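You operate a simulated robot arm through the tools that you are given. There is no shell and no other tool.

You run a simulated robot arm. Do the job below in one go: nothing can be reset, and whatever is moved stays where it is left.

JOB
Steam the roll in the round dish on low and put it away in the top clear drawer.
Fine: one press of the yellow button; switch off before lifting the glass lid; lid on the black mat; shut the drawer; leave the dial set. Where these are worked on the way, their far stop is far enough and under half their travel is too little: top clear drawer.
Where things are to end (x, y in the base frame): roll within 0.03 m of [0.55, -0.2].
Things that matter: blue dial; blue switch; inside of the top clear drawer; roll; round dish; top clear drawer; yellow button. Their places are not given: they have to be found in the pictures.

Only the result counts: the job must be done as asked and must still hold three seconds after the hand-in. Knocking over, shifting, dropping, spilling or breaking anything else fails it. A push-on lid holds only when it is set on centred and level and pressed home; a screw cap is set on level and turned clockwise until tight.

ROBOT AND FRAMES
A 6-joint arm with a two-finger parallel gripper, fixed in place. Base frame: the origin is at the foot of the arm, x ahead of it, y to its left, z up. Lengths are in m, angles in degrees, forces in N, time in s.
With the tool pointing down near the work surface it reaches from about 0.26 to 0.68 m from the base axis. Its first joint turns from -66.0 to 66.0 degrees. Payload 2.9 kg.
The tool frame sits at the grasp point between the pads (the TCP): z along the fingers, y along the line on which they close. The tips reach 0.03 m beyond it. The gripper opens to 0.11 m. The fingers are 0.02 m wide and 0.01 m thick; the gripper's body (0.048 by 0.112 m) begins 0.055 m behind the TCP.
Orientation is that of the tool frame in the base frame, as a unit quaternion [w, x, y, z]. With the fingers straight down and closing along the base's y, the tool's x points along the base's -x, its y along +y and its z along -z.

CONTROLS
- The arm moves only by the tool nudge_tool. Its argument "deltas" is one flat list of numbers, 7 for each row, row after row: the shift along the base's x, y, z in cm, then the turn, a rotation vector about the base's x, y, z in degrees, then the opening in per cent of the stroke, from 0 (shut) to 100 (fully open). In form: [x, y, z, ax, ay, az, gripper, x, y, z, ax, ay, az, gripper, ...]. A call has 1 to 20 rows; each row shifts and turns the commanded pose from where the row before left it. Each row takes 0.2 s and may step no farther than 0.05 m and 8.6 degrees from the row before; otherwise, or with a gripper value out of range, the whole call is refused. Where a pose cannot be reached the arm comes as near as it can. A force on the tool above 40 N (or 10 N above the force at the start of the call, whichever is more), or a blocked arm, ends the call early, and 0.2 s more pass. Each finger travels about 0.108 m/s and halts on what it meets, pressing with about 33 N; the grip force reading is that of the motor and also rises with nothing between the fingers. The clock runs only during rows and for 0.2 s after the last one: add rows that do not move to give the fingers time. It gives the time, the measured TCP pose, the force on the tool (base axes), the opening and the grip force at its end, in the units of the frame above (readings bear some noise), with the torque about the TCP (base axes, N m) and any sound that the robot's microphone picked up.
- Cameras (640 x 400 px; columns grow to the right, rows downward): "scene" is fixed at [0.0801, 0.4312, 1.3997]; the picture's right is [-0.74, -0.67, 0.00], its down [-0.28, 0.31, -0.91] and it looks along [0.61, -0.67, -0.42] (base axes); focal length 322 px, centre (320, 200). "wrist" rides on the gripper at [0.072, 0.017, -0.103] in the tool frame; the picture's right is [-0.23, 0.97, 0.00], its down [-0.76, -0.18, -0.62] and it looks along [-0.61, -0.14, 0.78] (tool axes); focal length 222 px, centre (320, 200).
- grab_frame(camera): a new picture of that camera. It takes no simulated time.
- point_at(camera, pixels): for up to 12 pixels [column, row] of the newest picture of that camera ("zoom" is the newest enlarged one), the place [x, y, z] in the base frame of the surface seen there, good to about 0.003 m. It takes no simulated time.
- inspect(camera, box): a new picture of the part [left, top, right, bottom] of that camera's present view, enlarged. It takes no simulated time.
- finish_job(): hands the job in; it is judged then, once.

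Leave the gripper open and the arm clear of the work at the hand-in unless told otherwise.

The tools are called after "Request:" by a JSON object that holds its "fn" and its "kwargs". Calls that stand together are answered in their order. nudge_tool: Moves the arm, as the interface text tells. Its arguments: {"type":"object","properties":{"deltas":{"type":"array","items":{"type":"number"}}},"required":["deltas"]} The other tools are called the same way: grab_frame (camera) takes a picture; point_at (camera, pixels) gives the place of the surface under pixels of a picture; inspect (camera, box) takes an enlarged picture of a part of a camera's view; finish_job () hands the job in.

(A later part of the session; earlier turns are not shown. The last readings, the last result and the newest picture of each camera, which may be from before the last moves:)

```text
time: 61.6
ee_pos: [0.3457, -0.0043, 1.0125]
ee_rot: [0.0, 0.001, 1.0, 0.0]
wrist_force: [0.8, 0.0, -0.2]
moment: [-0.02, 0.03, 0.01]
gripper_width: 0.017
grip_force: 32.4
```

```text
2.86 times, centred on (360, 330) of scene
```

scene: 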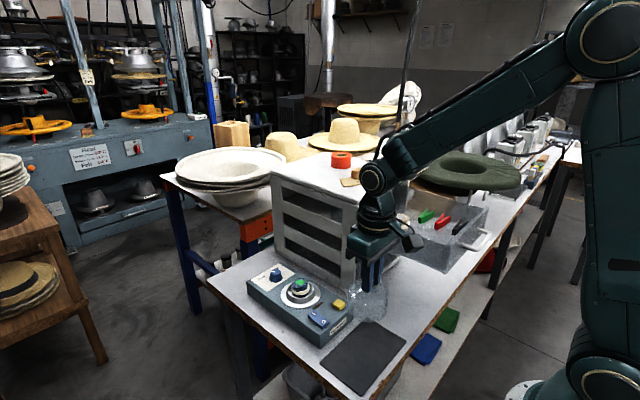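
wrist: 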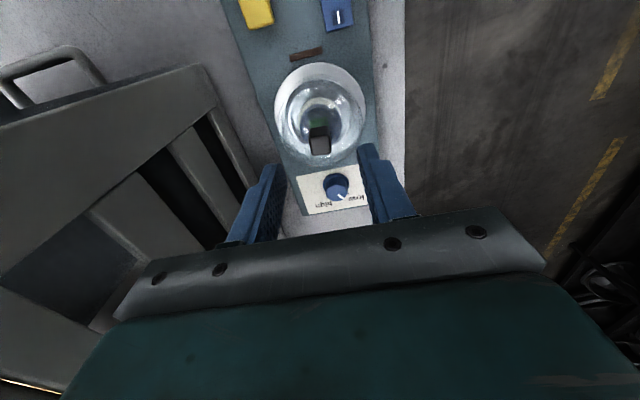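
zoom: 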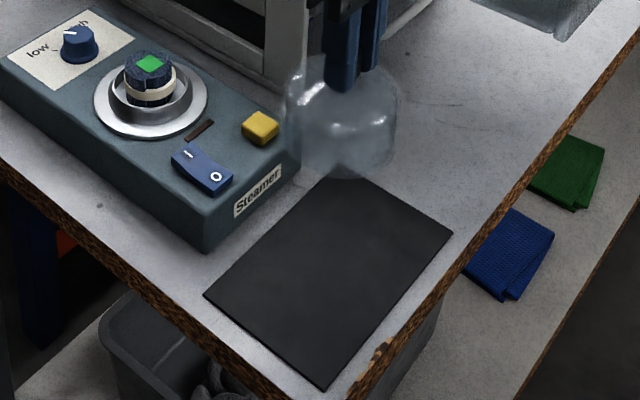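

The lid hangs over the mat's centre. I lower it to a little above the expected contact (TCP about 0.898).

Request:
{"fn": "nudge_tool", "kwargs": {"deltas": [0, 0, -0.8, 0, 0, 0, 0, 0, 0, -1.6, 0, 0, 0, 0, 0, 0, -1.8, 0, 0, 0, 0, 0, 0, -1.8, 0, 0, 0, 0, 0, 0, -1.8, 0, 0, 0, 0, 0, 0, -1.6, 0, 0, 0, 0, 0, 0, -1.2, 0, 0, 0, 0, 0, 0, -0.6, 0, 0, 0, 0, 0, 0, 0, 0, 0, 0, 0]}}

Request:
{"fn": "inspect", "kwargs": {"camera": "scene", "box": [300, 300, 420, 400]}}

```text
time: 63.6
ee_pos: [0.345, -0.0035, 0.8996]
ee_rot: [0.001, 0.001, 1.0, 0.001]
wrist_force: [0.5, -1.5, -0.9]
moment: [-0.02, 0.02, 0.03]
gripper_width: 0.0168
grip_force: 32.5
```

```text
4.00 times, centred on (360, 350) of scene
```

zoom: 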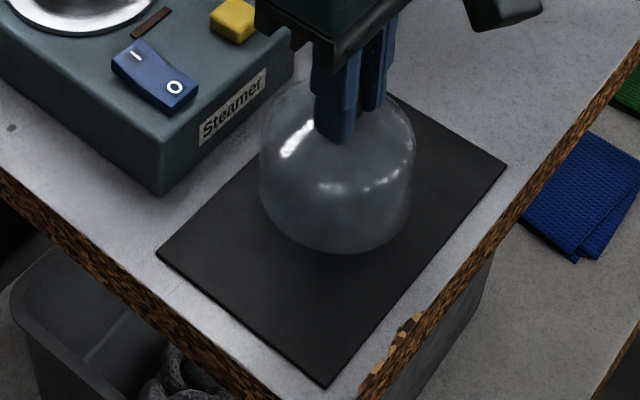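

The dome is just above the mat. I lower in 2 mm steps and watch for contact.

Request:
{"fn": "nudge_tool", "kwargs": {"deltas": [0, 0, -0.2, 0, 0, 0, 0, 0, 0, -0.2, 0, 0, 0, 0, 0, 0, -0.2, 0, 0, 0, 0, 0, 0, 0, 0, 0, 0, 0]}}

```text
time: 64.6
ee_pos: [0.3437, -0.0044, 0.8943]
ee_rot: [-0.001, 0.001, 1.0, 0.0]
wrist_force: [-0.3, 0.4, -0.4]
moment: [0.04, 0.02, 0.02]
gripper_width: 0.0171
grip_force: 33.5
```

Request:
{"fn": "nudge_tool", "kwargs": {"deltas": [0, 0, -0.15, 0, 0, 0, 0, 0, 0, -0.15, 0, 0, 0, 0, 0, 0, 0, 0, 0, 0, 0]}}

Request:
{"fn": "inspect", "kwargs": {"camera": "scene", "box": [300, 300, 420, 400]}}

```text
time: 65.4
ee_pos: [0.3446, -0.0045, 0.891]
ee_rot: [0.0, 0.001, 1.0, 0.0]
wrist_force: [0.3, -0.4, 0.3]
moment: [0.01, 0.01, 0.0]
gripper_width: 0.0168
grip_force: 32.7
```

```text
4.00 times, centred on (360, 350) of scene
```

zoom: 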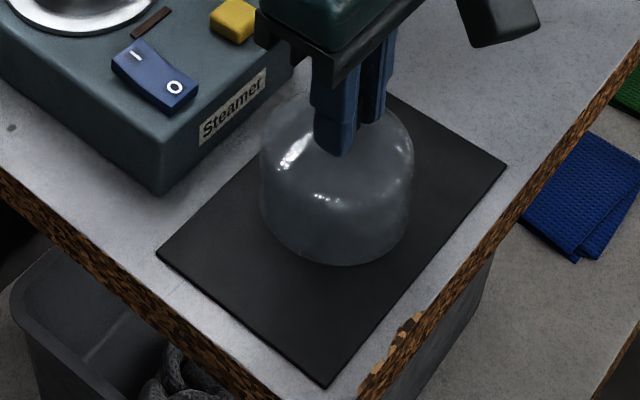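

No contact force is clear yet (z 0.891). I go on in 1.5 mm steps.

Request:
{"fn": "nudge_tool", "kwargs": {"deltas": [0, 0, -0.15, 0, 0, 0, 0, 0, 0, 0, 0, 0, 0, 0]}}

Request:
{"fn": "nudge_tool", "kwargs": {"deltas": [0, 0, -0.15, 0, 0, 0, 0, 0, 0, 0, 0, 0, 0, 0]}}

Request:
{"fn": "inspect", "kwargs": {"camera": "scene", "box": [300, 300, 420, 400]}}

```text
time: 66.0
ee_pos: [0.3449, -0.0046, 0.8899]
ee_rot: [0.0, 0.0, 1.0, 0.001]
wrist_force: [-0.5, 0.3, 0.0]
moment: [0.01, -0.01, -0.01]
gripper_width: 0.0169
grip_force: 33.2
```

```text
time: 66.6
ee_pos: [0.3456, -0.0051, 0.8877]
ee_rot: [0.0, 0.001, 1.0, 0.0]
wrist_force: [-0.7, -0.3, -0.2]
moment: [0.03, -0.01, 0.0]
gripper_width: 0.017
grip_force: 32.9
```

```text
4.00 times, centred on (360, 350) of scene
```

zoom: 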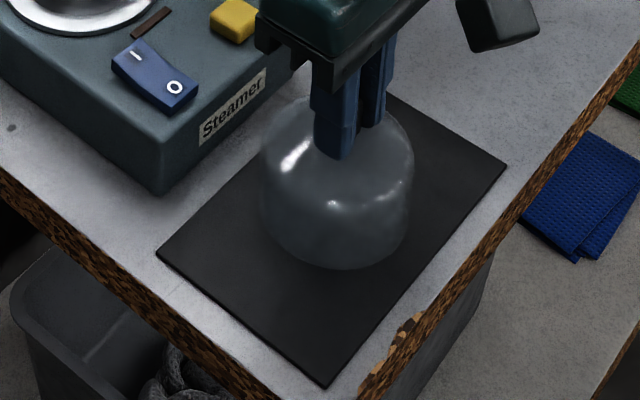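

Nearly there by the picture (dome edge at row 270 against about 272 expected). I continue in 1 mm steps.

Request:
{"fn": "nudge_tool", "kwargs": {"deltas": [0, 0, -0.1, 0, 0, 0, 0, 0, 0, 0, 0, 0, 0, 0]}}

Request:
{"fn": "nudge_tool", "kwargs": {"deltas": [0, 0, -0.1, 0, 0, 0, 0, 0, 0, 0, 0, 0, 0, 0]}}

Request:
{"fn": "nudge_tool", "kwargs": {"deltas": [0, 0, -0.1, 0, 0, 0, 0, 0, 0, 0, 0, 0, 0, 0]}}

Request:
{"fn": "inspect", "kwargs": {"camera": "scene", "box": [300, 300, 420, 400]}}

```text
time: 67.2
ee_pos: [0.345, -0.0045, 0.8878]
ee_rot: [0.0, 0.001, 1.0, 0.0]
wrist_force: [-3.1, -0.4, 15.5]
moment: [-0.05, 0.26, 0.01]
gripper_width: 0.0172
grip_force: 33.2
```

```text
time: 67.7
ee_pos: [0.3449, -0.0054, 0.8883]
ee_rot: [0.001, 0.001, 1.0, 0.0]
wrist_force: [-3.8, -0.2, 7.9]
moment: [-0.05, -0.07, -0.05]
gripper_width: 0.0171
grip_force: 33.1
stopped in row 2: the force on the tool passed its limit at 40 N (the readings are from after the stop); the commanded pose is now the measured one
```

```text
time: 68.3
ee_pos: [0.345, -0.0034, 0.8875]
ee_rot: [0.001, -0.001, 1.0, 0.001]
wrist_force: [-10.7, 0.9, 36.2]
moment: [-0.03, 0.35, 0.01]
gripper_width: 0.017
grip_force: 33.1
```

```text
4.00 times, centred on (360, 350) of scene
```

zoom: 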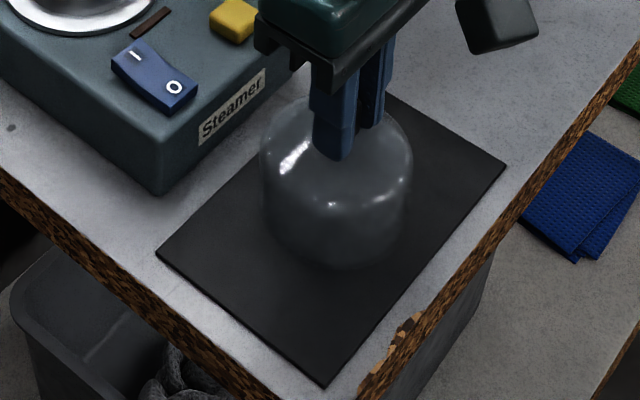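

The lid stands on the mat and I press with 36 N. I ease up 1 mm, then open the fingers.

Request:
{"fn": "nudge_tool", "kwargs": {"deltas": [0, 0, 0.1, 0, 0, 0, 0, 0, 0, 0, 0, 0, 0, 0]}}

```text
time: 68.9
ee_pos: [0.3456, -0.0045, 0.8891]
ee_rot: [0.001, 0.001, 1.0, 0.002]
wrist_force: [-7.6, 1.1, 24.3]
moment: [-0.04, -0.11, -0.01]
gripper_width: 0.0171
grip_force: 33.6
```

Request:
{"fn": "nudge_tool", "kwargs": {"deltas": [0, 0, 0.08, 0, 0, 0, 0, 0, 0, 0, 0, 0, 0, 0]}}

```text
time: 69.5
ee_pos: [0.3447, -0.0052, 0.8864]
ee_rot: [0.001, 0.002, 1.0, -0.001]
wrist_force: [-1.2, -0.4, -0.1]
moment: [0.0, 0.01, -0.01]
gripper_width: 0.017
grip_force: 33.0
```

The force has gone to zero. I open the fingers slowly and then rise.

Request:
{"fn": "nudge_tool", "kwargs": {"deltas": [0, 0, 0, 0, 0, 0, 20, 0, 0, 0, 0, 0, 0, 30, 0, 0, 0, 0, 0, 0, 45, 0, 0, 0, 0, 0, 0, 45]}}

Request:
{"fn": "inspect", "kwargs": {"camera": "scene", "box": [300, 300, 420, 400]}}

```text
time: 70.5
ee_pos: [0.3448, -0.0051, 0.8881]
ee_rot: [0.0, 0.001, 1.0, 0.0]
wrist_force: [0.9, -0.1, -0.3]
moment: [-0.02, -0.01, 0.01]
gripper_width: 0.0497
grip_force: 0.1
```

```text
4.00 times, centred on (360, 350) of scene
```

zoom: 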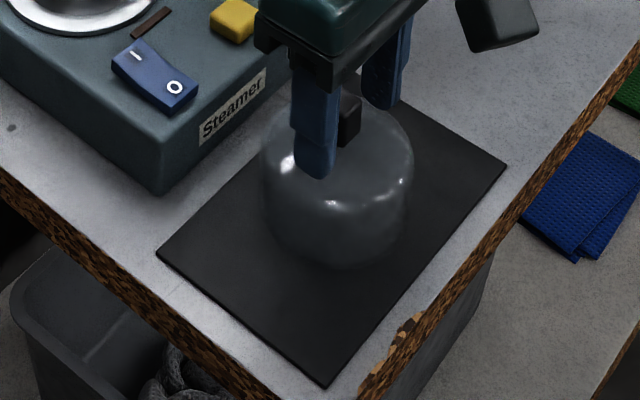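

The knob is free and the lid stands on the mat. I rise straight up and look at the lid and the roll.

Request:
{"fn": "nudge_tool", "kwargs": {"deltas": [0, 0, 1.5, 0, 0, 0, 45, 0, 0, 3, 0, 0, 0, 45, 0, 0, 4, 0, 0, 0, 45, 0, 0, 4.5, 0, 0, 0, 45, 2.5, 0, 1.5, 0, 0, 0, 45, 2.5, 0, 0, 0, 0, 0, 45, 0, 0, 0, 0, 0, 0, 45]}}

Request:
{"fn": "grab_frame", "kwargs": {"camera": "wrist"}}

Request:
{"fn": "inspect", "kwargs": {"camera": "scene", "box": [275, 255, 345, 315]}}

Request:
{"fn": "point_at", "kwargs": {"camera": "zoom", "pixels": [[258, 180], [215, 190], [300, 190], [258, 165], [255, 205], [255, 235], [255, 258], [210, 230], [300, 235], [180, 250], [130, 270], [385, 260]]}}

Request:
{"fn": "grab_frame", "kwargs": {"camera": "scene"}}

```text
time: 72.1
ee_pos: [0.3955, -0.0039, 1.0331]
ee_rot: [0.001, 0.002, 1.0, 0.0]
wrist_force: [0.6, -0.1, 0.0]
moment: [0.02, -0.02, 0.01]
gripper_width: 0.0497
grip_force: 0.1
```

```text
taken
```

wrist: 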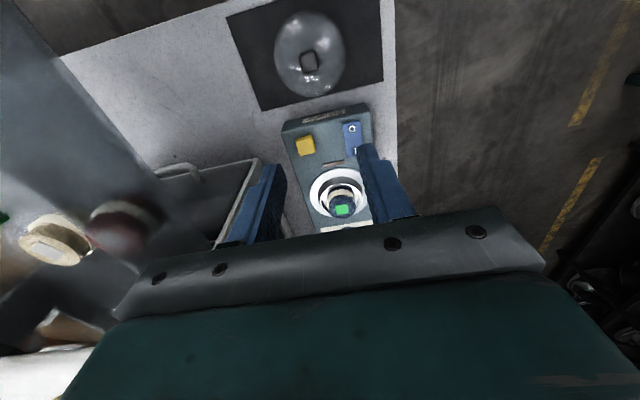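

```text
6.67 times, centred on (310, 285) of scene
```

zoom: 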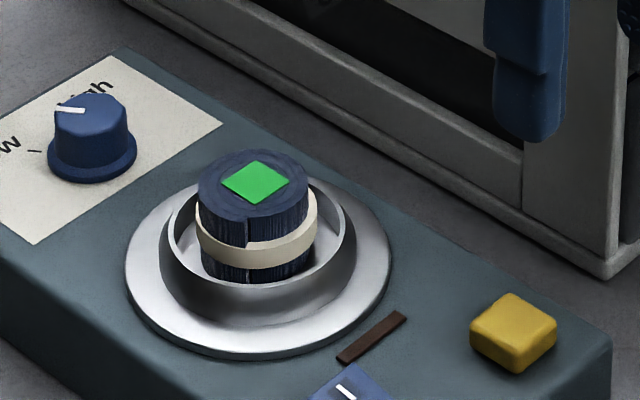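

```text
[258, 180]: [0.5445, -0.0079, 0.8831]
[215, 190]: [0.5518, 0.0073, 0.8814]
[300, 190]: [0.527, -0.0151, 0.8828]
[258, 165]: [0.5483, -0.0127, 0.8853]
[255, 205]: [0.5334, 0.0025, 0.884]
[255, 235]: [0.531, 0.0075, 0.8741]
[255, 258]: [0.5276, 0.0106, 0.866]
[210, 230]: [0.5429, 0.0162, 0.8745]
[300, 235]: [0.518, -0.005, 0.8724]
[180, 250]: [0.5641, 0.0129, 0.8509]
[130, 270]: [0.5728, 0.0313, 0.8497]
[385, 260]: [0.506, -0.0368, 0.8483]
```

```text
taken
```

scene: 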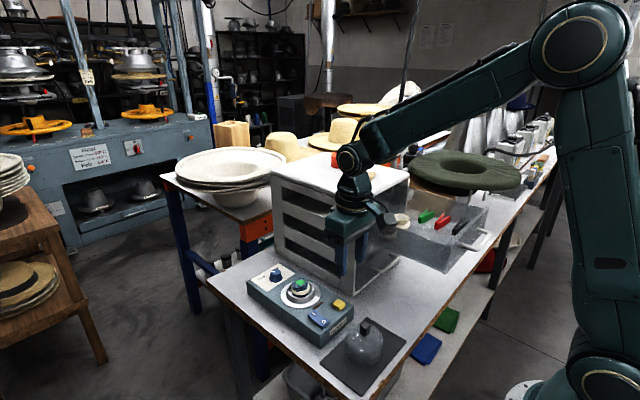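

The lid stands in the middle of the mat. The roll is centred at about (0.5395, -0.004), top z 0.883, radius about 18 mm. I measure the dish rim around it.

Request:
{"fn": "inspect", "kwargs": {"camera": "scene", "box": [275, 255, 345, 315]}}

Request:
{"fn": "point_at", "kwargs": {"camera": "zoom", "pixels": [[349, 225], [166, 235], [200, 283], [255, 293], [310, 283], [335, 190], [190, 192], [340, 255], [202, 185], [303, 200], [258, 155], [250, 215]]}}

Request:
{"fn": "inspect", "kwargs": {"camera": "wrist", "box": [290, 150, 390, 235]}}

```text
6.67 times, centred on (310, 285) of scene
```

zoom: 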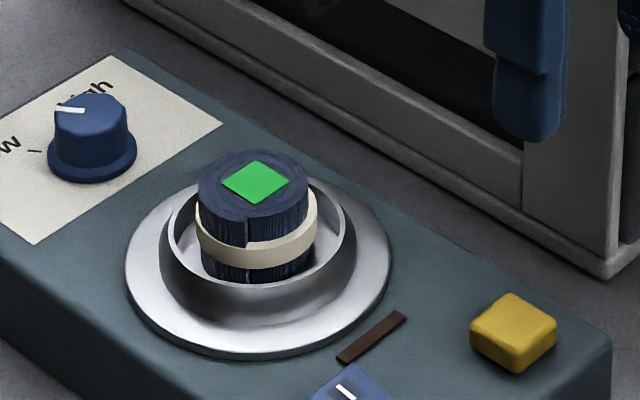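

```text
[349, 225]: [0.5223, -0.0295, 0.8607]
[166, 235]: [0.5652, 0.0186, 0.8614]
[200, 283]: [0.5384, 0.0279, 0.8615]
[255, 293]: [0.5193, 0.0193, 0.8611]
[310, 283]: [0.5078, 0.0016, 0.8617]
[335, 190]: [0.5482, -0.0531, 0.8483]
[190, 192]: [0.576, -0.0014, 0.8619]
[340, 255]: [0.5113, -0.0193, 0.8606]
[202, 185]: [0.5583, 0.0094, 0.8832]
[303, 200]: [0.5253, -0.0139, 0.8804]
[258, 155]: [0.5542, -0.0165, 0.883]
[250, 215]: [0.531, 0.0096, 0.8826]
```

```text
4.71 times, centred on (340, 192) of wrist
```

zoom: 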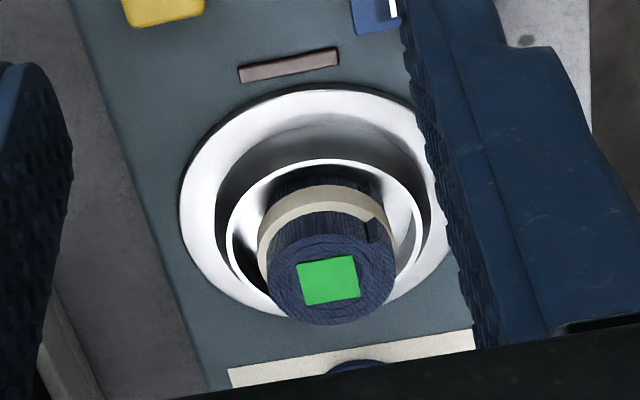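

The rim top is at z 0.861, so the roll sticks out 2 cm above it. I move above the roll at (0.5405, -0.0037) with 60 % opening and stop with the tips a bit above it.

Request:
{"fn": "nudge_tool", "kwargs": {"deltas": [3.6, 0, 0, 0, 0, 0, 58, 3.6, 0, -1, 0, 0, 0, 58, 3.6, 0, -2, 0, 0, 0, 58, 3.7, 0, -3, 0, 0, 0, 58, 0, 0, -3, 0, 0, 0, 58, 0, 0, 0, 0, 0, 0, 58]}}

Request:
{"fn": "inspect", "kwargs": {"camera": "scene", "box": [265, 240, 345, 310]}}

Request:
{"fn": "grab_frame", "kwargs": {"camera": "wrist"}}

```text
time: 73.5
ee_pos: [0.5399, -0.0038, 0.9432]
ee_rot: [0.001, 0.0, 1.0, 0.001]
wrist_force: [-0.4, -0.4, -0.1]
moment: [0.0, 0.0, 0.01]
gripper_width: 0.0636
grip_force: 0.1
```

```text
5.71 times, centred on (305, 275) of scene
```

zoom: 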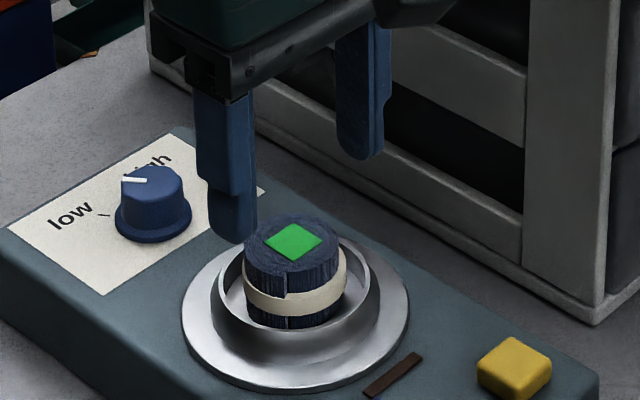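

```text
taken
```

wrist: 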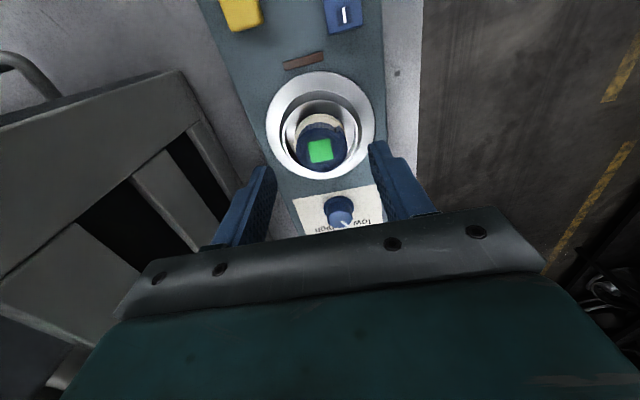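

The fingers straddle the roll. I go down to TCP z 0.897 (tips 6 mm above the rim) and close gently.

Request:
{"fn": "nudge_tool", "kwargs": {"deltas": [0.05, 0, -2.3, 0, 0, 0, 58, 0, 0, -1.6, 0, 0, 0, 58, 0, 0, -0.7, 0, 0, 0, 58, 0, 0, 0, 0, 0, 0, 58]}}

Request:
{"fn": "nudge_tool", "kwargs": {"deltas": [0, 0, 0, 0, 0, 0, 45, 0, 0, 0, 0, 0, 0, 38, 0, 0, 0, 0, 0, 0, 30, 0, 0, 0, 0, 0, 0, 20, 0, 0, 0, 0, 0, 0, 20]}}

Request:
{"fn": "inspect", "kwargs": {"camera": "scene", "box": [265, 240, 345, 310]}}

```text
time: 74.5
ee_pos: [0.5404, -0.0041, 0.897]
ee_rot: [0.001, 0.001, 1.0, 0.001]
wrist_force: [0.5, -0.2, 0.3]
moment: [0.0, 0.01, -0.01]
gripper_width: 0.0637
grip_force: 0.0
```

```text
time: 75.7
ee_pos: [0.5411, -0.003, 0.8968]
ee_rot: [0.001, 0.001, 1.0, 0.001]
wrist_force: [-0.6, 0.5, -0.3]
moment: [0.0, 0.01, 0.02]
gripper_width: 0.042
grip_force: 33.4
```

```text
5.71 times, centred on (305, 275) of scene
```

zoom: 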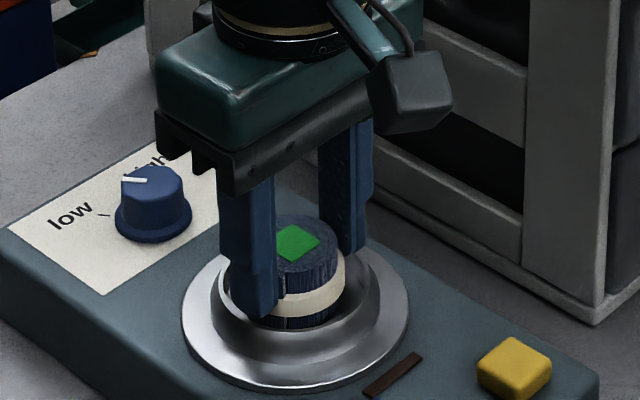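

The roll is gripped at 0.042 m. I lift slowly and check.

Request:
{"fn": "nudge_tool", "kwargs": {"deltas": [0, 0, 0.2, 0, 0, 0, 15, 0, 0, 0.3, 0, 0, 0, 15, 0, 0, 0.5, 0, 0, 0, 15, 0, 0, 0.6, 0, 0, 0, 15, 0, 0, 0.6, 0, 0, 0, 15, 0, 0, 0.6, 0, 0, 0, 15, 0, 0, 0, 0, 0, 0, 15]}}

Request:
{"fn": "inspect", "kwargs": {"camera": "scene", "box": [265, 240, 345, 310]}}

```text
time: 77.3
ee_pos: [0.541, -0.0037, 0.9256]
ee_rot: [0.0, 0.001, 1.0, 0.001]
wrist_force: [-0.4, -0.2, -0.6]
moment: [0.0, -0.02, 0.0]
gripper_width: 0.0422
grip_force: 33.0
```

```text
5.71 times, centred on (305, 275) of scene
```

zoom: 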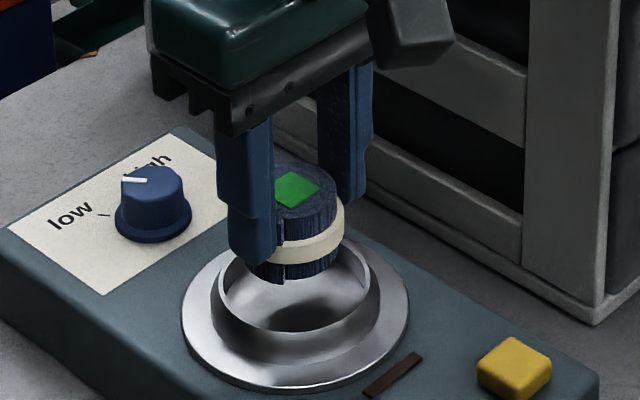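

The roll is up and hangs level. I raise it and bring it back over the free space in front of the cabinet.

Request:
{"fn": "nudge_tool", "kwargs": {"deltas": [0, 0, 1, 0, 0, 0, 15, 0, 0, 2, 0, 0, 0, 15, 0, 0, 2, 0, 0, 0, 15, 0, 0, 2, 0, 0, 0, 15, -1, 0, 1.5, 0, 0, 0, 15, -2, 0, 1.5, 0, 0, 0, 15, -2.5, 0, 1.5, 0, 0, 0, 15, -2.5, 0, 1.5, 0, 0, 0, 15, -2.5, 0, 1.5, 0, 0, 0, 15, -2.5, 0, 1.5, 0, 0, 0, 15, -2.5, 0, 1.5, 0, 0, 0, 15, -2.5, 0, 1.5, 0, 0, 0, 15, -1.5, 0, 0.5, 0, 0, 0, 15, -0.7, 0, 0, 0, 0, 0, 15, 0, 0, 0, 0, 0, 0, 15]}}

Request:
{"fn": "grab_frame", "kwargs": {"camera": "scene"}}

Request:
{"fn": "inspect", "kwargs": {"camera": "scene", "box": [380, 180, 500, 290]}}

```text
time: 80.5
ee_pos: [0.3391, -0.0037, 1.1206]
ee_rot: [0.0, 0.001, 1.0, 0.0]
wrist_force: [-0.2, 0.3, -0.9]
moment: [0.0, 0.01, -0.04]
gripper_width: 0.0424
grip_force: 32.6
```

```text
taken
```

scene: 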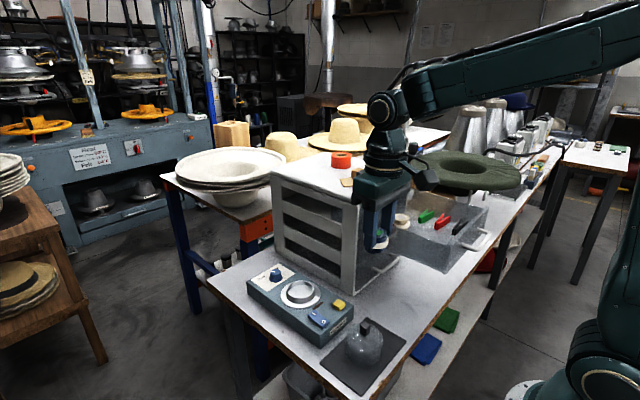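

```text
3.64 times, centred on (440, 235) of scene
```

zoom: 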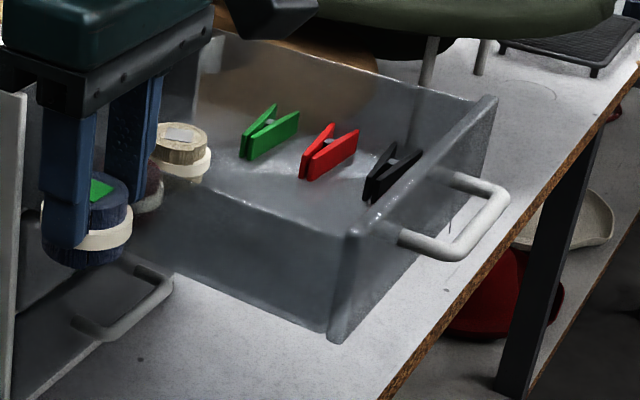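

The roll is held. I measure the drawer's handle, walls and floor now, to place the roll correctly.

Request:
{"fn": "point_at", "kwargs": {"camera": "zoom", "pixels": [[455, 248], [480, 222], [500, 200], [405, 238], [445, 175], [355, 232], [490, 100], [250, 205], [300, 215], [270, 190], [330, 200], [340, 330]]}}

Request:
{"fn": "point_at", "kwargs": {"camera": "zoom", "pixels": [[180, 135], [185, 165], [150, 195], [240, 160], [220, 190], [300, 195], [210, 215], [365, 205], [270, 135], [325, 155], [390, 175], [255, 205]]}}

```text
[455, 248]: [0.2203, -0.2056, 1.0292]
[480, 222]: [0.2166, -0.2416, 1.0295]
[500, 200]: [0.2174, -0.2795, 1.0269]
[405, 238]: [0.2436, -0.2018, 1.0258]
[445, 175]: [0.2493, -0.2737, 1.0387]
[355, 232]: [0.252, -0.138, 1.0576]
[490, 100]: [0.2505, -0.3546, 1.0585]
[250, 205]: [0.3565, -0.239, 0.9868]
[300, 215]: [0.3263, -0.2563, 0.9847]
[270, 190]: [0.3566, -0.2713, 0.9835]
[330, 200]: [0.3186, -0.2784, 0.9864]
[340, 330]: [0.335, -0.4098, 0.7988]
```

```text
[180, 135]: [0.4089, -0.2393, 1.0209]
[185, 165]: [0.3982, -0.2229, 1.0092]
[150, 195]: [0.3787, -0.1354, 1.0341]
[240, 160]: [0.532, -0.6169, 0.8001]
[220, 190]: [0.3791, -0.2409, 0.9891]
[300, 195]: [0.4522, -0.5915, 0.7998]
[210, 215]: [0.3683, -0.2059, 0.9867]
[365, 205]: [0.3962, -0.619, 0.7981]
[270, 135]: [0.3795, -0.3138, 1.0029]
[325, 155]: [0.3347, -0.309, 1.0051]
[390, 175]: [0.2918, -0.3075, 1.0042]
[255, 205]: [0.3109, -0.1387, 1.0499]
```

The handle bar moved from x 0.430 to 0.218, so the drawer is open by 0.212 m; the goal in the open drawer is (0.338, -0.20). The wall top is at about 1.058 and the roll's bottom at about 1.077. I move sideways over the drawer.

Request:
{"fn": "nudge_tool", "kwargs": {"deltas": [0, -1, 0.5, 0, 0, 0, 15, 0, -2, 0.5, 0, 0, 0, 15, 0, -2.5, 0, 0, 0, 0, 15, 0, -2.5, 0, 0, 0, 0, 15, 0, -2.5, 0, 0, 0, 0, 15, 0, -2.5, 0, 0, 0, 0, 15, 0, -2.5, 0, 0, 0, 0, 15, 0, -2.5, 0, 0, 0, 0, 15, -0.1, -1.2, 0, 0, 0, 0, 15, 0, -0.43, 0, 0, 0, 0, 15, 0, 0, 0, 0, 0, 0, 15]}}

Request:
{"fn": "grab_frame", "kwargs": {"camera": "scene"}}

Request:
{"fn": "inspect", "kwargs": {"camera": "scene", "box": [370, 140, 510, 280]}}

Request:
{"fn": "grab_frame", "kwargs": {"camera": "wrist"}}

```text
time: 82.9
ee_pos: [0.3378, -0.2009, 1.1297]
ee_rot: [0.0, 0.001, 1.0, 0.001]
wrist_force: [0.3, 0.2, -0.3]
moment: [-0.02, 0.0, 0.0]
gripper_width: 0.0425
grip_force: 32.7
```

```text
taken
```

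scene: 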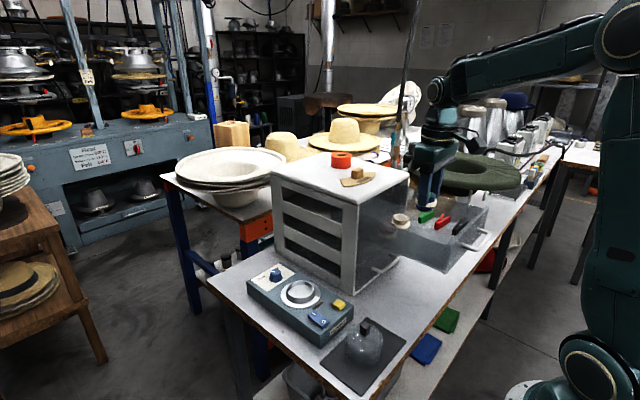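

```text
2.86 times, centred on (440, 210) of scene
```

zoom: 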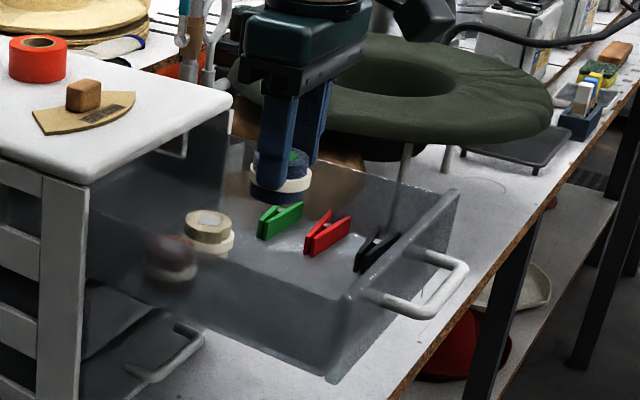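

```text
taken
```

wrist: 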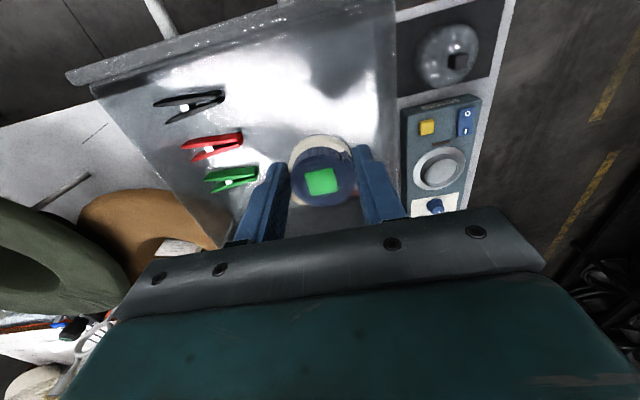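

The roll hangs over the free spot in the drawer. I lower it to about 1 cm above the drawer floor.

Request:
{"fn": "nudge_tool", "kwargs": {"deltas": [0, 0, -0.7, 0, 0, 0, 15, 0, 0, -1.5, 0, 0, 0, 15, 0, 0, -1.5, 0, 0, 0, 15, 0, 0, -1.5, 0, 0, 0, 15, 0, 0, -1.5, 0, 0, 0, 15, 0, 0, -1.2, 0, 0, 0, 15, 0, 0, -0.6, 0, 0, 0, 15, 0, 0, 0, 0, 0, 0, 15]}}

Request:
{"fn": "inspect", "kwargs": {"camera": "scene", "box": [370, 150, 500, 270]}}

```text
time: 84.7
ee_pos: [0.3368, -0.2007, 1.0447]
ee_rot: [0.0, 0.0, 1.0, 0.0]
wrist_force: [-0.6, 0.1, -1.2]
moment: [0.0, -0.01, 0.01]
gripper_width: 0.0423
grip_force: 33.6
```

```text
3.33 times, centred on (435, 210) of scene
```

zoom: 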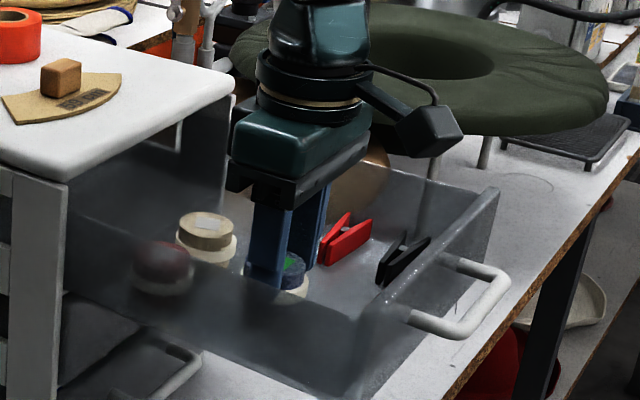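

I lower further in small steps, reading the force after each short call.

Request:
{"fn": "nudge_tool", "kwargs": {"deltas": [0, 0, -0.2, 0, 0, 0, 15, 0, 0, -0.2, 0, 0, 0, 15, 0, 0, 0, 0, 0, 0, 15]}}

```text
time: 85.5
ee_pos: [0.338, -0.2008, 1.0409]
ee_rot: [0.001, 0.001, 1.0, 0.001]
wrist_force: [0.7, -0.7, 1.1]
moment: [-0.02, 0.01, 0.0]
gripper_width: 0.0424
grip_force: 33.0
```

Request:
{"fn": "nudge_tool", "kwargs": {"deltas": [0, 0, -0.15, 0, 0, 0, 15, 0, 0, -0.15, 0, 0, 0, 15, 0, 0, 0, 0, 0, 0, 15]}}

```text
time: 86.3
ee_pos: [0.3383, -0.2006, 1.0384]
ee_rot: [0.001, 0.001, 1.0, 0.002]
wrist_force: [0.4, -0.4, -0.5]
moment: [0.01, 0.01, 0.01]
gripper_width: 0.0425
grip_force: 32.4
```

No contact yet. Another 2 mm.

Request:
{"fn": "nudge_tool", "kwargs": {"deltas": [0, 0, -0.1, 0, 0, 0, 15, 0, 0, -0.1, 0, 0, 0, 15, 0, 0, 0, 0, 0, 0, 15]}}

```text
time: 87.1
ee_pos: [0.338, -0.2009, 1.0353]
ee_rot: [0.001, 0.002, 1.0, 0.001]
wrist_force: [0.7, 0.3, -0.2]
moment: [-0.06, 0.03, 0.0]
gripper_width: 0.0424
grip_force: 33.8
```

Request:
{"fn": "nudge_tool", "kwargs": {"deltas": [0, 0, -0.1, 0, 0, 0, 15, 0, 0, -0.1, 0, 0, 0, 15, 0, 0, 0, 0, 0, 0, 15]}}

Request:
{"fn": "inspect", "kwargs": {"camera": "scene", "box": [400, 200, 460, 260]}}

```text
time: 87.9
ee_pos: [0.3393, -0.2018, 1.0343]
ee_rot: [0.001, 0.001, 1.0, 0.001]
wrist_force: [0.5, -0.8, -0.2]
moment: [0.0, 0.01, 0.0]
gripper_width: 0.0423
grip_force: 33.4
```

```text
6.67 times, centred on (430, 230) of scene
```

zoom: 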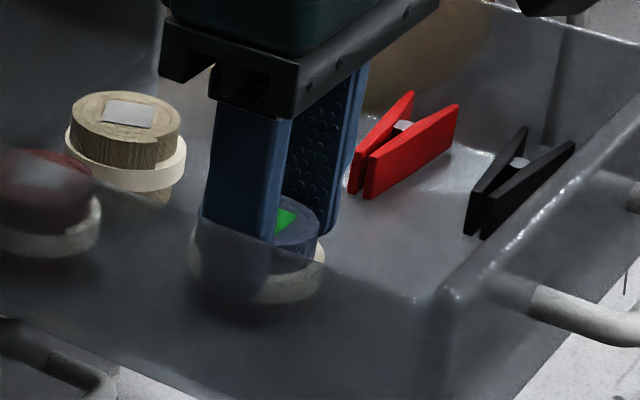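

Request:
{"fn": "point_at", "kwargs": {"camera": "zoom", "pixels": [[288, 218], [305, 225], [110, 110], [140, 120], [270, 270], [225, 295], [330, 240], [350, 230]]}}

Request:
{"fn": "nudge_tool", "kwargs": {"deltas": [0, 0, -0.1, 0, 0, 0, 15, 0, 0, 0, 0, 0, 0, 15]}}

```text
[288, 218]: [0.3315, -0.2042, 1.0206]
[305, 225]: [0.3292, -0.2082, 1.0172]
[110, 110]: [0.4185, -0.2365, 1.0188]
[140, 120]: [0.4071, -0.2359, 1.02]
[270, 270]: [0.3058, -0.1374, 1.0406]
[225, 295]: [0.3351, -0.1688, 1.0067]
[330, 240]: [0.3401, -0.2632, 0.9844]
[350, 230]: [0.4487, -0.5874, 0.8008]
```

```text
time: 88.5
ee_pos: [0.3379, -0.2006, 1.0335]
ee_rot: [0.001, 0.0, 1.0, 0.0]
wrist_force: [-0.3, 2.8, 10.0]
moment: [0.13, 0.04, -0.02]
gripper_width: 0.0424
grip_force: 32.9
```

Contact: +10 N upward, the roll stands on the drawer floor (its top at about 1.02, as its neighbours). I open the fingers gently.

Request:
{"fn": "nudge_tool", "kwargs": {"deltas": [0, 0, 0.04, 0, 0, 0, 30, 0, 0, 0, 0, 0, 0, 45, 0, 0, 0, 0, 0, 0, 55, 0, 0, 0, 0, 0, 0, 55]}}

Request:
{"fn": "inspect", "kwargs": {"camera": "scene", "box": [400, 200, 460, 260]}}

```text
time: 89.5
ee_pos: [0.3382, -0.2012, 1.033]
ee_rot: [0.001, 0.0, 1.0, 0.0]
wrist_force: [-0.4, -0.4, 0.8]
moment: [-0.02, -0.02, 0.0]
gripper_width: 0.0602
grip_force: 0.1
```

```text
6.67 times, centred on (430, 230) of scene
```

zoom: 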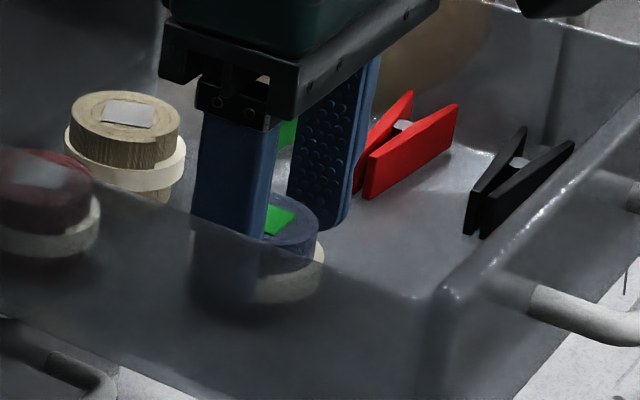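

The roll is released and stands. I rise straight up to z about 1.16 and look at it.

Request:
{"fn": "nudge_tool", "kwargs": {"deltas": [0, 0, 1, 0, 0, 0, 55, 0, 0, 2, 0, 0, 0, 55, 0, 0, 3, 0, 0, 0, 55, 0, 0, 3.5, 0, 0, 0, 55, 0, 0, 3.5, 0, 0, 0, 55, 0, 0, 0, 0, 0, 0, 55]}}

Request:
{"fn": "inspect", "kwargs": {"camera": "scene", "box": [390, 190, 480, 260]}}

Request:
{"fn": "grab_frame", "kwargs": {"camera": "wrist"}}

```text
time: 90.9
ee_pos: [0.3377, -0.1999, 1.1636]
ee_rot: [0.001, 0.0, 1.0, 0.001]
wrist_force: [-0.4, -1.5, -0.6]
moment: [-0.04, -0.03, 0.01]
gripper_width: 0.0604
grip_force: 0.0
```

```text
5.71 times, centred on (435, 225) of scene
```

zoom: 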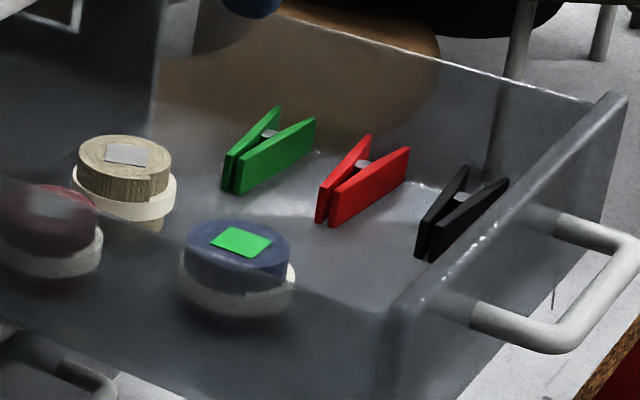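

```text
taken
```

wrist: 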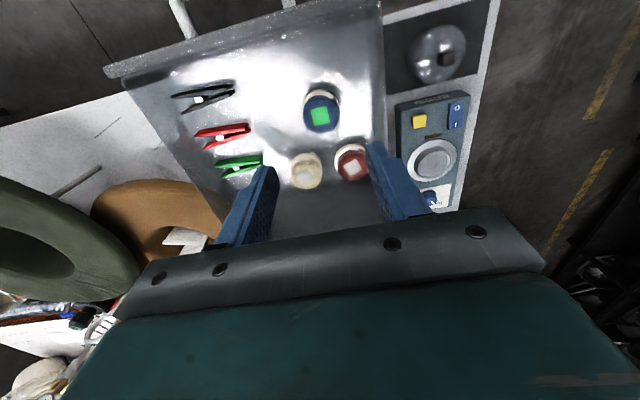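

The roll stands in the drawer. I check its place.

Request:
{"fn": "point_at", "kwargs": {"camera": "wrist", "pixels": [[320, 115], [307, 112], [335, 118], [322, 128], [306, 168], [352, 165]]}}

Request:
{"fn": "point_at", "kwargs": {"camera": "zoom", "pixels": [[242, 242], [195, 245], [285, 260], [125, 152], [545, 340], [610, 290]]}}

```text
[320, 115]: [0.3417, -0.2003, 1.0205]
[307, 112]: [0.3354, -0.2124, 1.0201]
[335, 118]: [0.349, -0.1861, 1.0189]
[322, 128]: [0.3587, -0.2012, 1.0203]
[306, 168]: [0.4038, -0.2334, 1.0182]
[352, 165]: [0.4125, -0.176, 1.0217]
```

```text
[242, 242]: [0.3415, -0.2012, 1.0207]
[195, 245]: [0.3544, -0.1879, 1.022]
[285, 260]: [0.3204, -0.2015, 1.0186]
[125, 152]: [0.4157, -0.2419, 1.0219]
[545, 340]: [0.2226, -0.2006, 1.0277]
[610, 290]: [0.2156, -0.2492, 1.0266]
```

The roll is at (0.339, -0.200), so it will be at about (0.551, -0.20) when shut. To shut the drawer I go in front of the handle with closed fingers (x 0.183, y -0.244) and come down to bar height.

Request:
{"fn": "nudge_tool", "kwargs": {"deltas": [-3.87, -1.1, 0, 0, 0, 0, 40, -3.87, -1.1, 0, 0, 0, 0, 20, -3.87, -1.1, 0, 0, 0, 0, 0, -3.87, -1.1, 0, 0, 0, 0, 0, 0, 0, 0, 0, 0, 0, 0]}}

Request:
{"fn": "inspect", "kwargs": {"camera": "scene", "box": [400, 140, 540, 280]}}

Request:
{"fn": "grab_frame", "kwargs": {"camera": "wrist"}}

```text
time: 92.1
ee_pos: [0.1825, -0.2452, 1.1639]
ee_rot: [0.001, 0.001, 1.0, 0.001]
wrist_force: [-0.4, 0.7, -0.4]
moment: [0.0, -0.01, -0.01]
gripper_width: 0.0
grip_force: 33.3
```

```text
2.86 times, centred on (470, 210) of scene
```

zoom: 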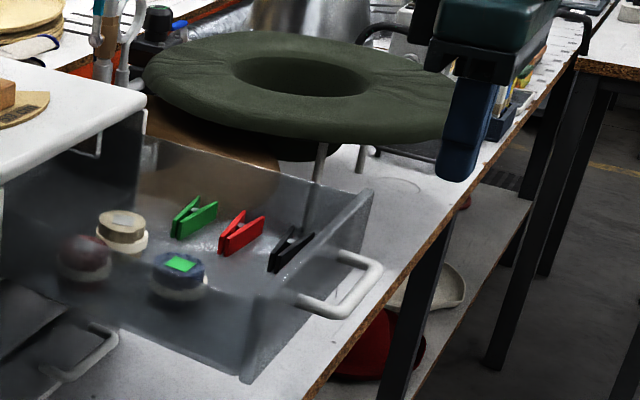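

```text
taken
```

wrist: 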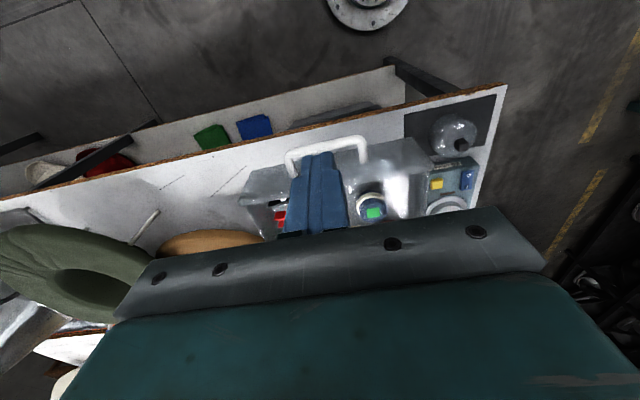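

The closed fingers are in front of the handle. I come down to TCP z about 1.037 (tips about 1.007, below the bar's centre at 1.022).

Request:
{"fn": "nudge_tool", "kwargs": {"deltas": [0, 0, -4.3, 0, 0, 0, 0, 0, 0, -4.3, 0, 0, 0, 0, 0, 0, -4.1, 0, 0, 0, 0, 0, 0, 0, 0, 0, 0, 0]}}

Request:
{"fn": "inspect", "kwargs": {"camera": "scene", "box": [400, 160, 520, 280]}}

```text
time: 93.1
ee_pos: [0.1817, -0.2436, 1.0359]
ee_rot: [0.001, 0.001, 1.0, 0.0]
wrist_force: [-0.4, -0.3, -0.1]
moment: [0.0, 0.02, 0.01]
gripper_width: 0.0
grip_force: 32.8
```

```text
3.33 times, centred on (460, 220) of scene
```

zoom: 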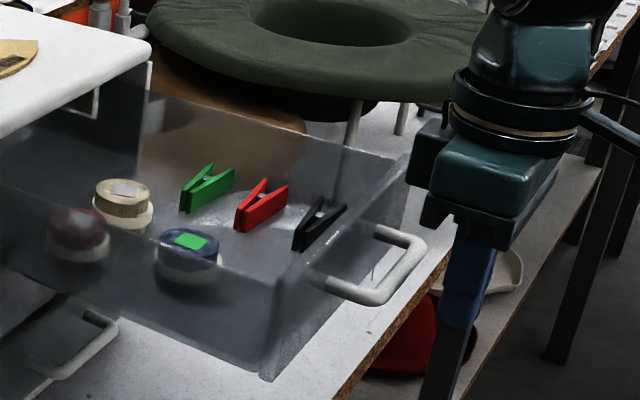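

Now I push toward +x slowly: contact is expected after about 2 cm.

Request:
{"fn": "nudge_tool", "kwargs": {"deltas": [0.8, 0, 0, 0, 0, 0, 0, 0.6, 0, 0, 0, 0, 0, 0, 0.4, 0, 0, 0, 0, 0, 0, 0.4, 0, 0, 0, 0, 0, 0, 0.4, 0, 0, 0, 0, 0, 0, 0.5, 0, 0, 0, 0, 0, 0, 0.6, 0, 0, 0, 0, 0, 0, 0.7, 0, 0, 0, 0, 0, 0, 0.7, 0, 0, 0, 0, 0, 0, 0.7, 0, 0, 0, 0, 0, 0, 0.7, 0, 0, 0, 0, 0, 0, 0.7, 0, 0, 0, 0, 0, 0]}}

Request:
{"fn": "inspect", "kwargs": {"camera": "scene", "box": [380, 150, 520, 280]}}

```text
time: 95.7
ee_pos: [0.2557, -0.2447, 1.036]
ee_rot: [0.001, 0.001, 1.0, 0.0]
wrist_force: [-0.3, -0.3, 0.6]
moment: [-0.03, -0.02, 0.02]
gripper_width: 0.0
grip_force: 33.2
```

```text
3.08 times, centred on (450, 215) of scene
```

zoom: 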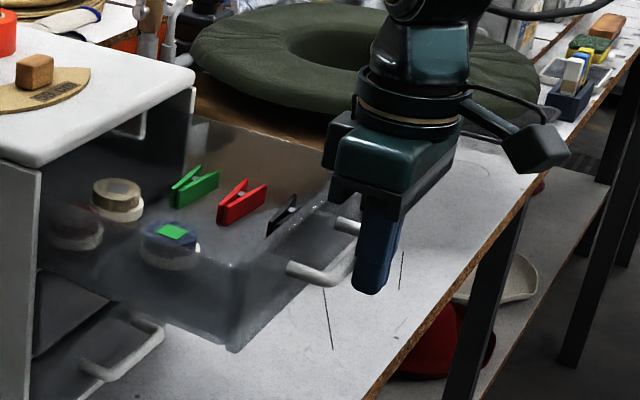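

The drawer follows with its contents at rest. I push on 12 cm.

Request:
{"fn": "nudge_tool", "kwargs": {"deltas": [0.7, 0, 0, 0, 0, 0, 0, 0.8, 0, 0, 0, 0, 0, 0, 0.8, 0, 0, 0, 0, 0, 0, 0.8, 0, 0, 0, 0, 0, 0, 0.8, 0, 0, 0, 0, 0, 0, 0.8, 0, 0, 0, 0, 0, 0, 0.8, 0, 0, 0, 0, 0, 0, 0.8, 0, 0, 0, 0, 0, 0, 0.8, 0, 0, 0, 0, 0, 0, 0.8, 0, 0, 0, 0, 0, 0, 0.8, 0, 0, 0, 0, 0, 0, 0.8, 0, 0, 0, 0, 0, 0, 0.8, 0, 0, 0, 0, 0, 0, 0.8, 0, 0, 0, 0, 0, 0, 0.7, 0, 0, 0, 0, 0, 0]}}

Request:
{"fn": "inspect", "kwargs": {"camera": "scene", "box": [340, 140, 480, 270]}}

```text
time: 98.9
ee_pos: [0.3735, -0.2442, 1.0366]
ee_rot: [0.001, 0.0, 1.0, 0.001]
wrist_force: [-0.8, 0.4, 0.0]
moment: [-0.03, 0.01, -0.02]
gripper_width: 0.0002
grip_force: 33.3
```

```text
3.08 times, centred on (410, 205) of scene
```

zoom: 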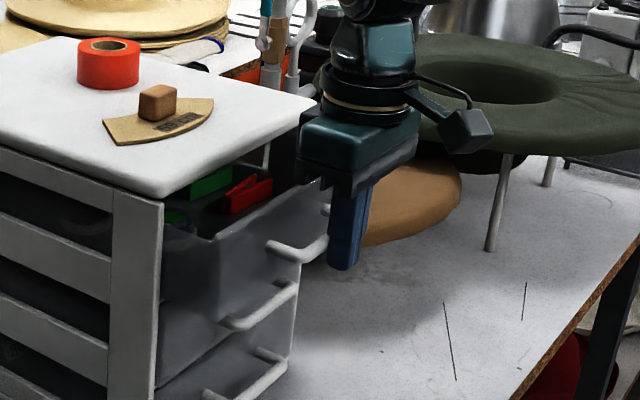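

About 4 cm remain. I push on in 4 mm steps until the stop shows in the force.

Request:
{"fn": "nudge_tool", "kwargs": {"deltas": [0.5, 0, 0, 0, 0, 0, 0, 0.5, 0, 0, 0, 0, 0, 0, 0.5, 0, 0, 0, 0, 0, 0, 0.5, 0, 0, 0, 0, 0, 0, 0.4, 0, 0, 0, 0, 0, 0, 0.4, 0, 0, 0, 0, 0, 0, 0.4, 0, 0, 0, 0, 0, 0, 0.3, 0, 0, 0, 0, 0, 0, 0.3, 0, 0, 0, 0, 0, 0, 0, 0, 0, 0, 0, 0, 0]}}

Request:
{"fn": "inspect", "kwargs": {"camera": "scene", "box": [340, 140, 480, 270]}}

```text
time: 101.1
ee_pos: [0.4106, -0.2455, 1.0358]
ee_rot: [0.001, 0.001, 1.0, 0.0]
wrist_force: [-0.7, 0.4, -0.4]
moment: [0.0, 0.0, 0.0]
gripper_width: 0.0
grip_force: 33.0
```

```text
3.08 times, centred on (410, 205) of scene
```

zoom: 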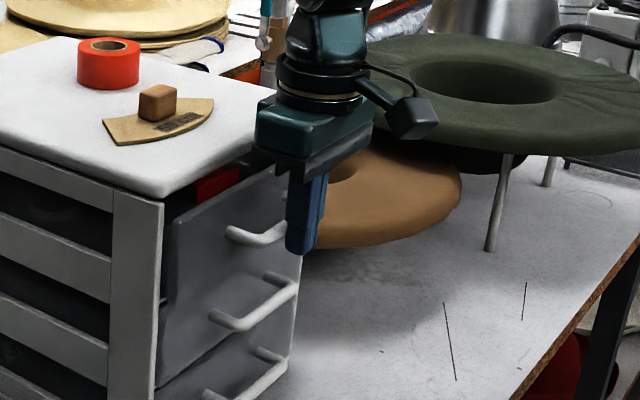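

Nearly shut, force still near zero. I go on in 2 mm steps.

Request:
{"fn": "nudge_tool", "kwargs": {"deltas": [0.2, 0, 0, 0, 0, 0, 0, 0.2, 0, 0, 0, 0, 0, 0, 0.2, 0, 0, 0, 0, 0, 0, 0.2, 0, 0, 0, 0, 0, 0, 0, 0, 0, 0, 0, 0, 0]}}

Request:
{"fn": "inspect", "kwargs": {"camera": "scene", "box": [340, 160, 420, 260]}}

```text
time: 102.3
ee_pos: [0.4192, -0.2449, 1.0364]
ee_rot: [0.001, 0.001, 1.0, 0.001]
wrist_force: [0.7, 0.1, 0.1]
moment: [-0.02, 0.02, -0.03]
gripper_width: 0.0002
grip_force: 32.4
```

```text
4.00 times, centred on (380, 210) of scene
```

zoom: 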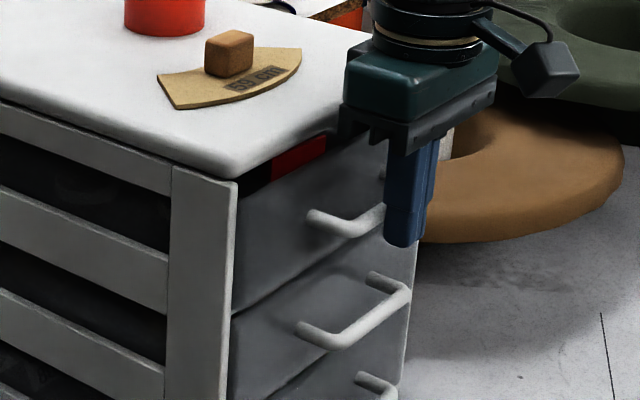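

Request:
{"fn": "nudge_tool", "kwargs": {"deltas": [0.2, 0, 0, 0, 0, 0, 0, 0.2, 0, 0, 0, 0, 0, 0, 0.2, 0, 0, 0, 0, 0, 0, 0, 0, 0, 0, 0, 0, 0]}}

Request:
{"fn": "inspect", "kwargs": {"camera": "scene", "box": [340, 160, 420, 260]}}

```text
time: 103.3
ee_pos: [0.4219, -0.2441, 1.0368]
ee_rot: [-0.003, 0.002, 1.0, 0.003]
wrist_force: [-35.0, -0.3, 5.8]
moment: [-0.51, 0.31, 0.03]
gripper_width: 0.0
grip_force: 32.7
```

```text
4.00 times, centred on (380, 210) of scene
```

zoom: 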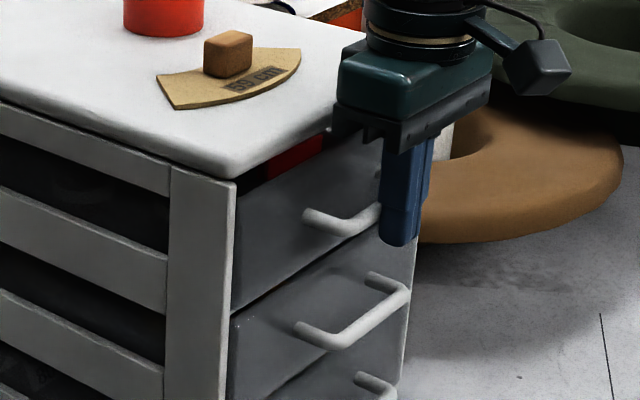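

The force rose to 35 N: the drawer is at its stop, shut. I back off slowly toward -x and then rise.

Request:
{"fn": "nudge_tool", "kwargs": {"deltas": [-0.2, 0, 0, 0, 0, 0, 0, -0.5, 0, 0, 0, 0, 0, 0, -1.5, 0, 0, 0, 0, 0, 0, -3, 0, 0, 0, 0, 0, 0, -3, 0, 1, 0, 0, 0, 20, -2, 0, 4, 0, 0, 0, 50, -1, 2, 4, 0, 0, 0, 100, 0, 2, 4, 0, 0, 0, 100, 0, 0, 0, 0, 0, 0, 100]}}

Request:
{"fn": "grab_frame", "kwargs": {"camera": "scene"}}

Request:
{"fn": "inspect", "kwargs": {"camera": "scene", "box": [340, 165, 420, 225]}}

```text
time: 105.3
ee_pos: [0.3145, -0.2043, 1.1678]
ee_rot: [0.001, 0.001, 1.0, 0.001]
wrist_force: [0.2, 0.0, -0.3]
moment: [0.0, 0.0, 0.05]
gripper_width: 0.1101
grip_force: 0.1
```

```text
taken
```

scene: 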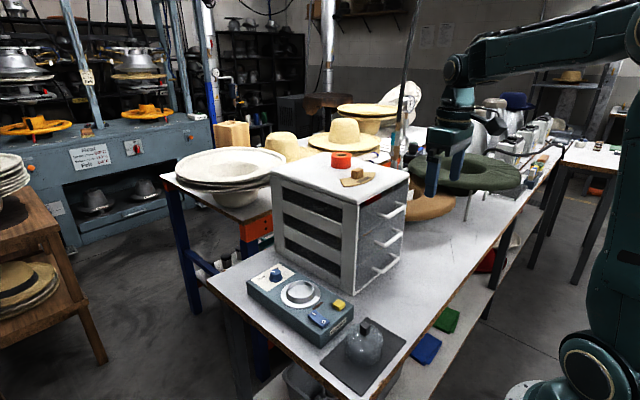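

```text
6.67 times, centred on (380, 195) of scene
```

zoom: 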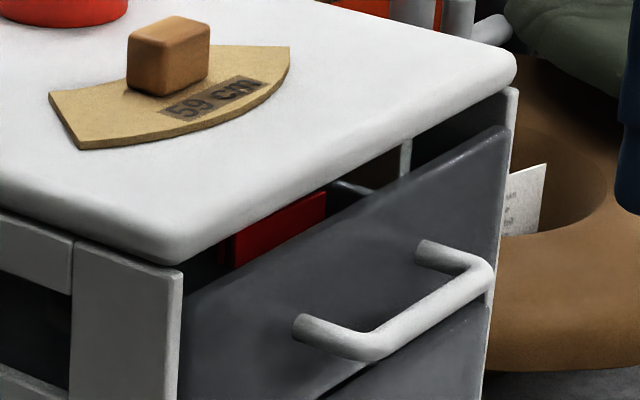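

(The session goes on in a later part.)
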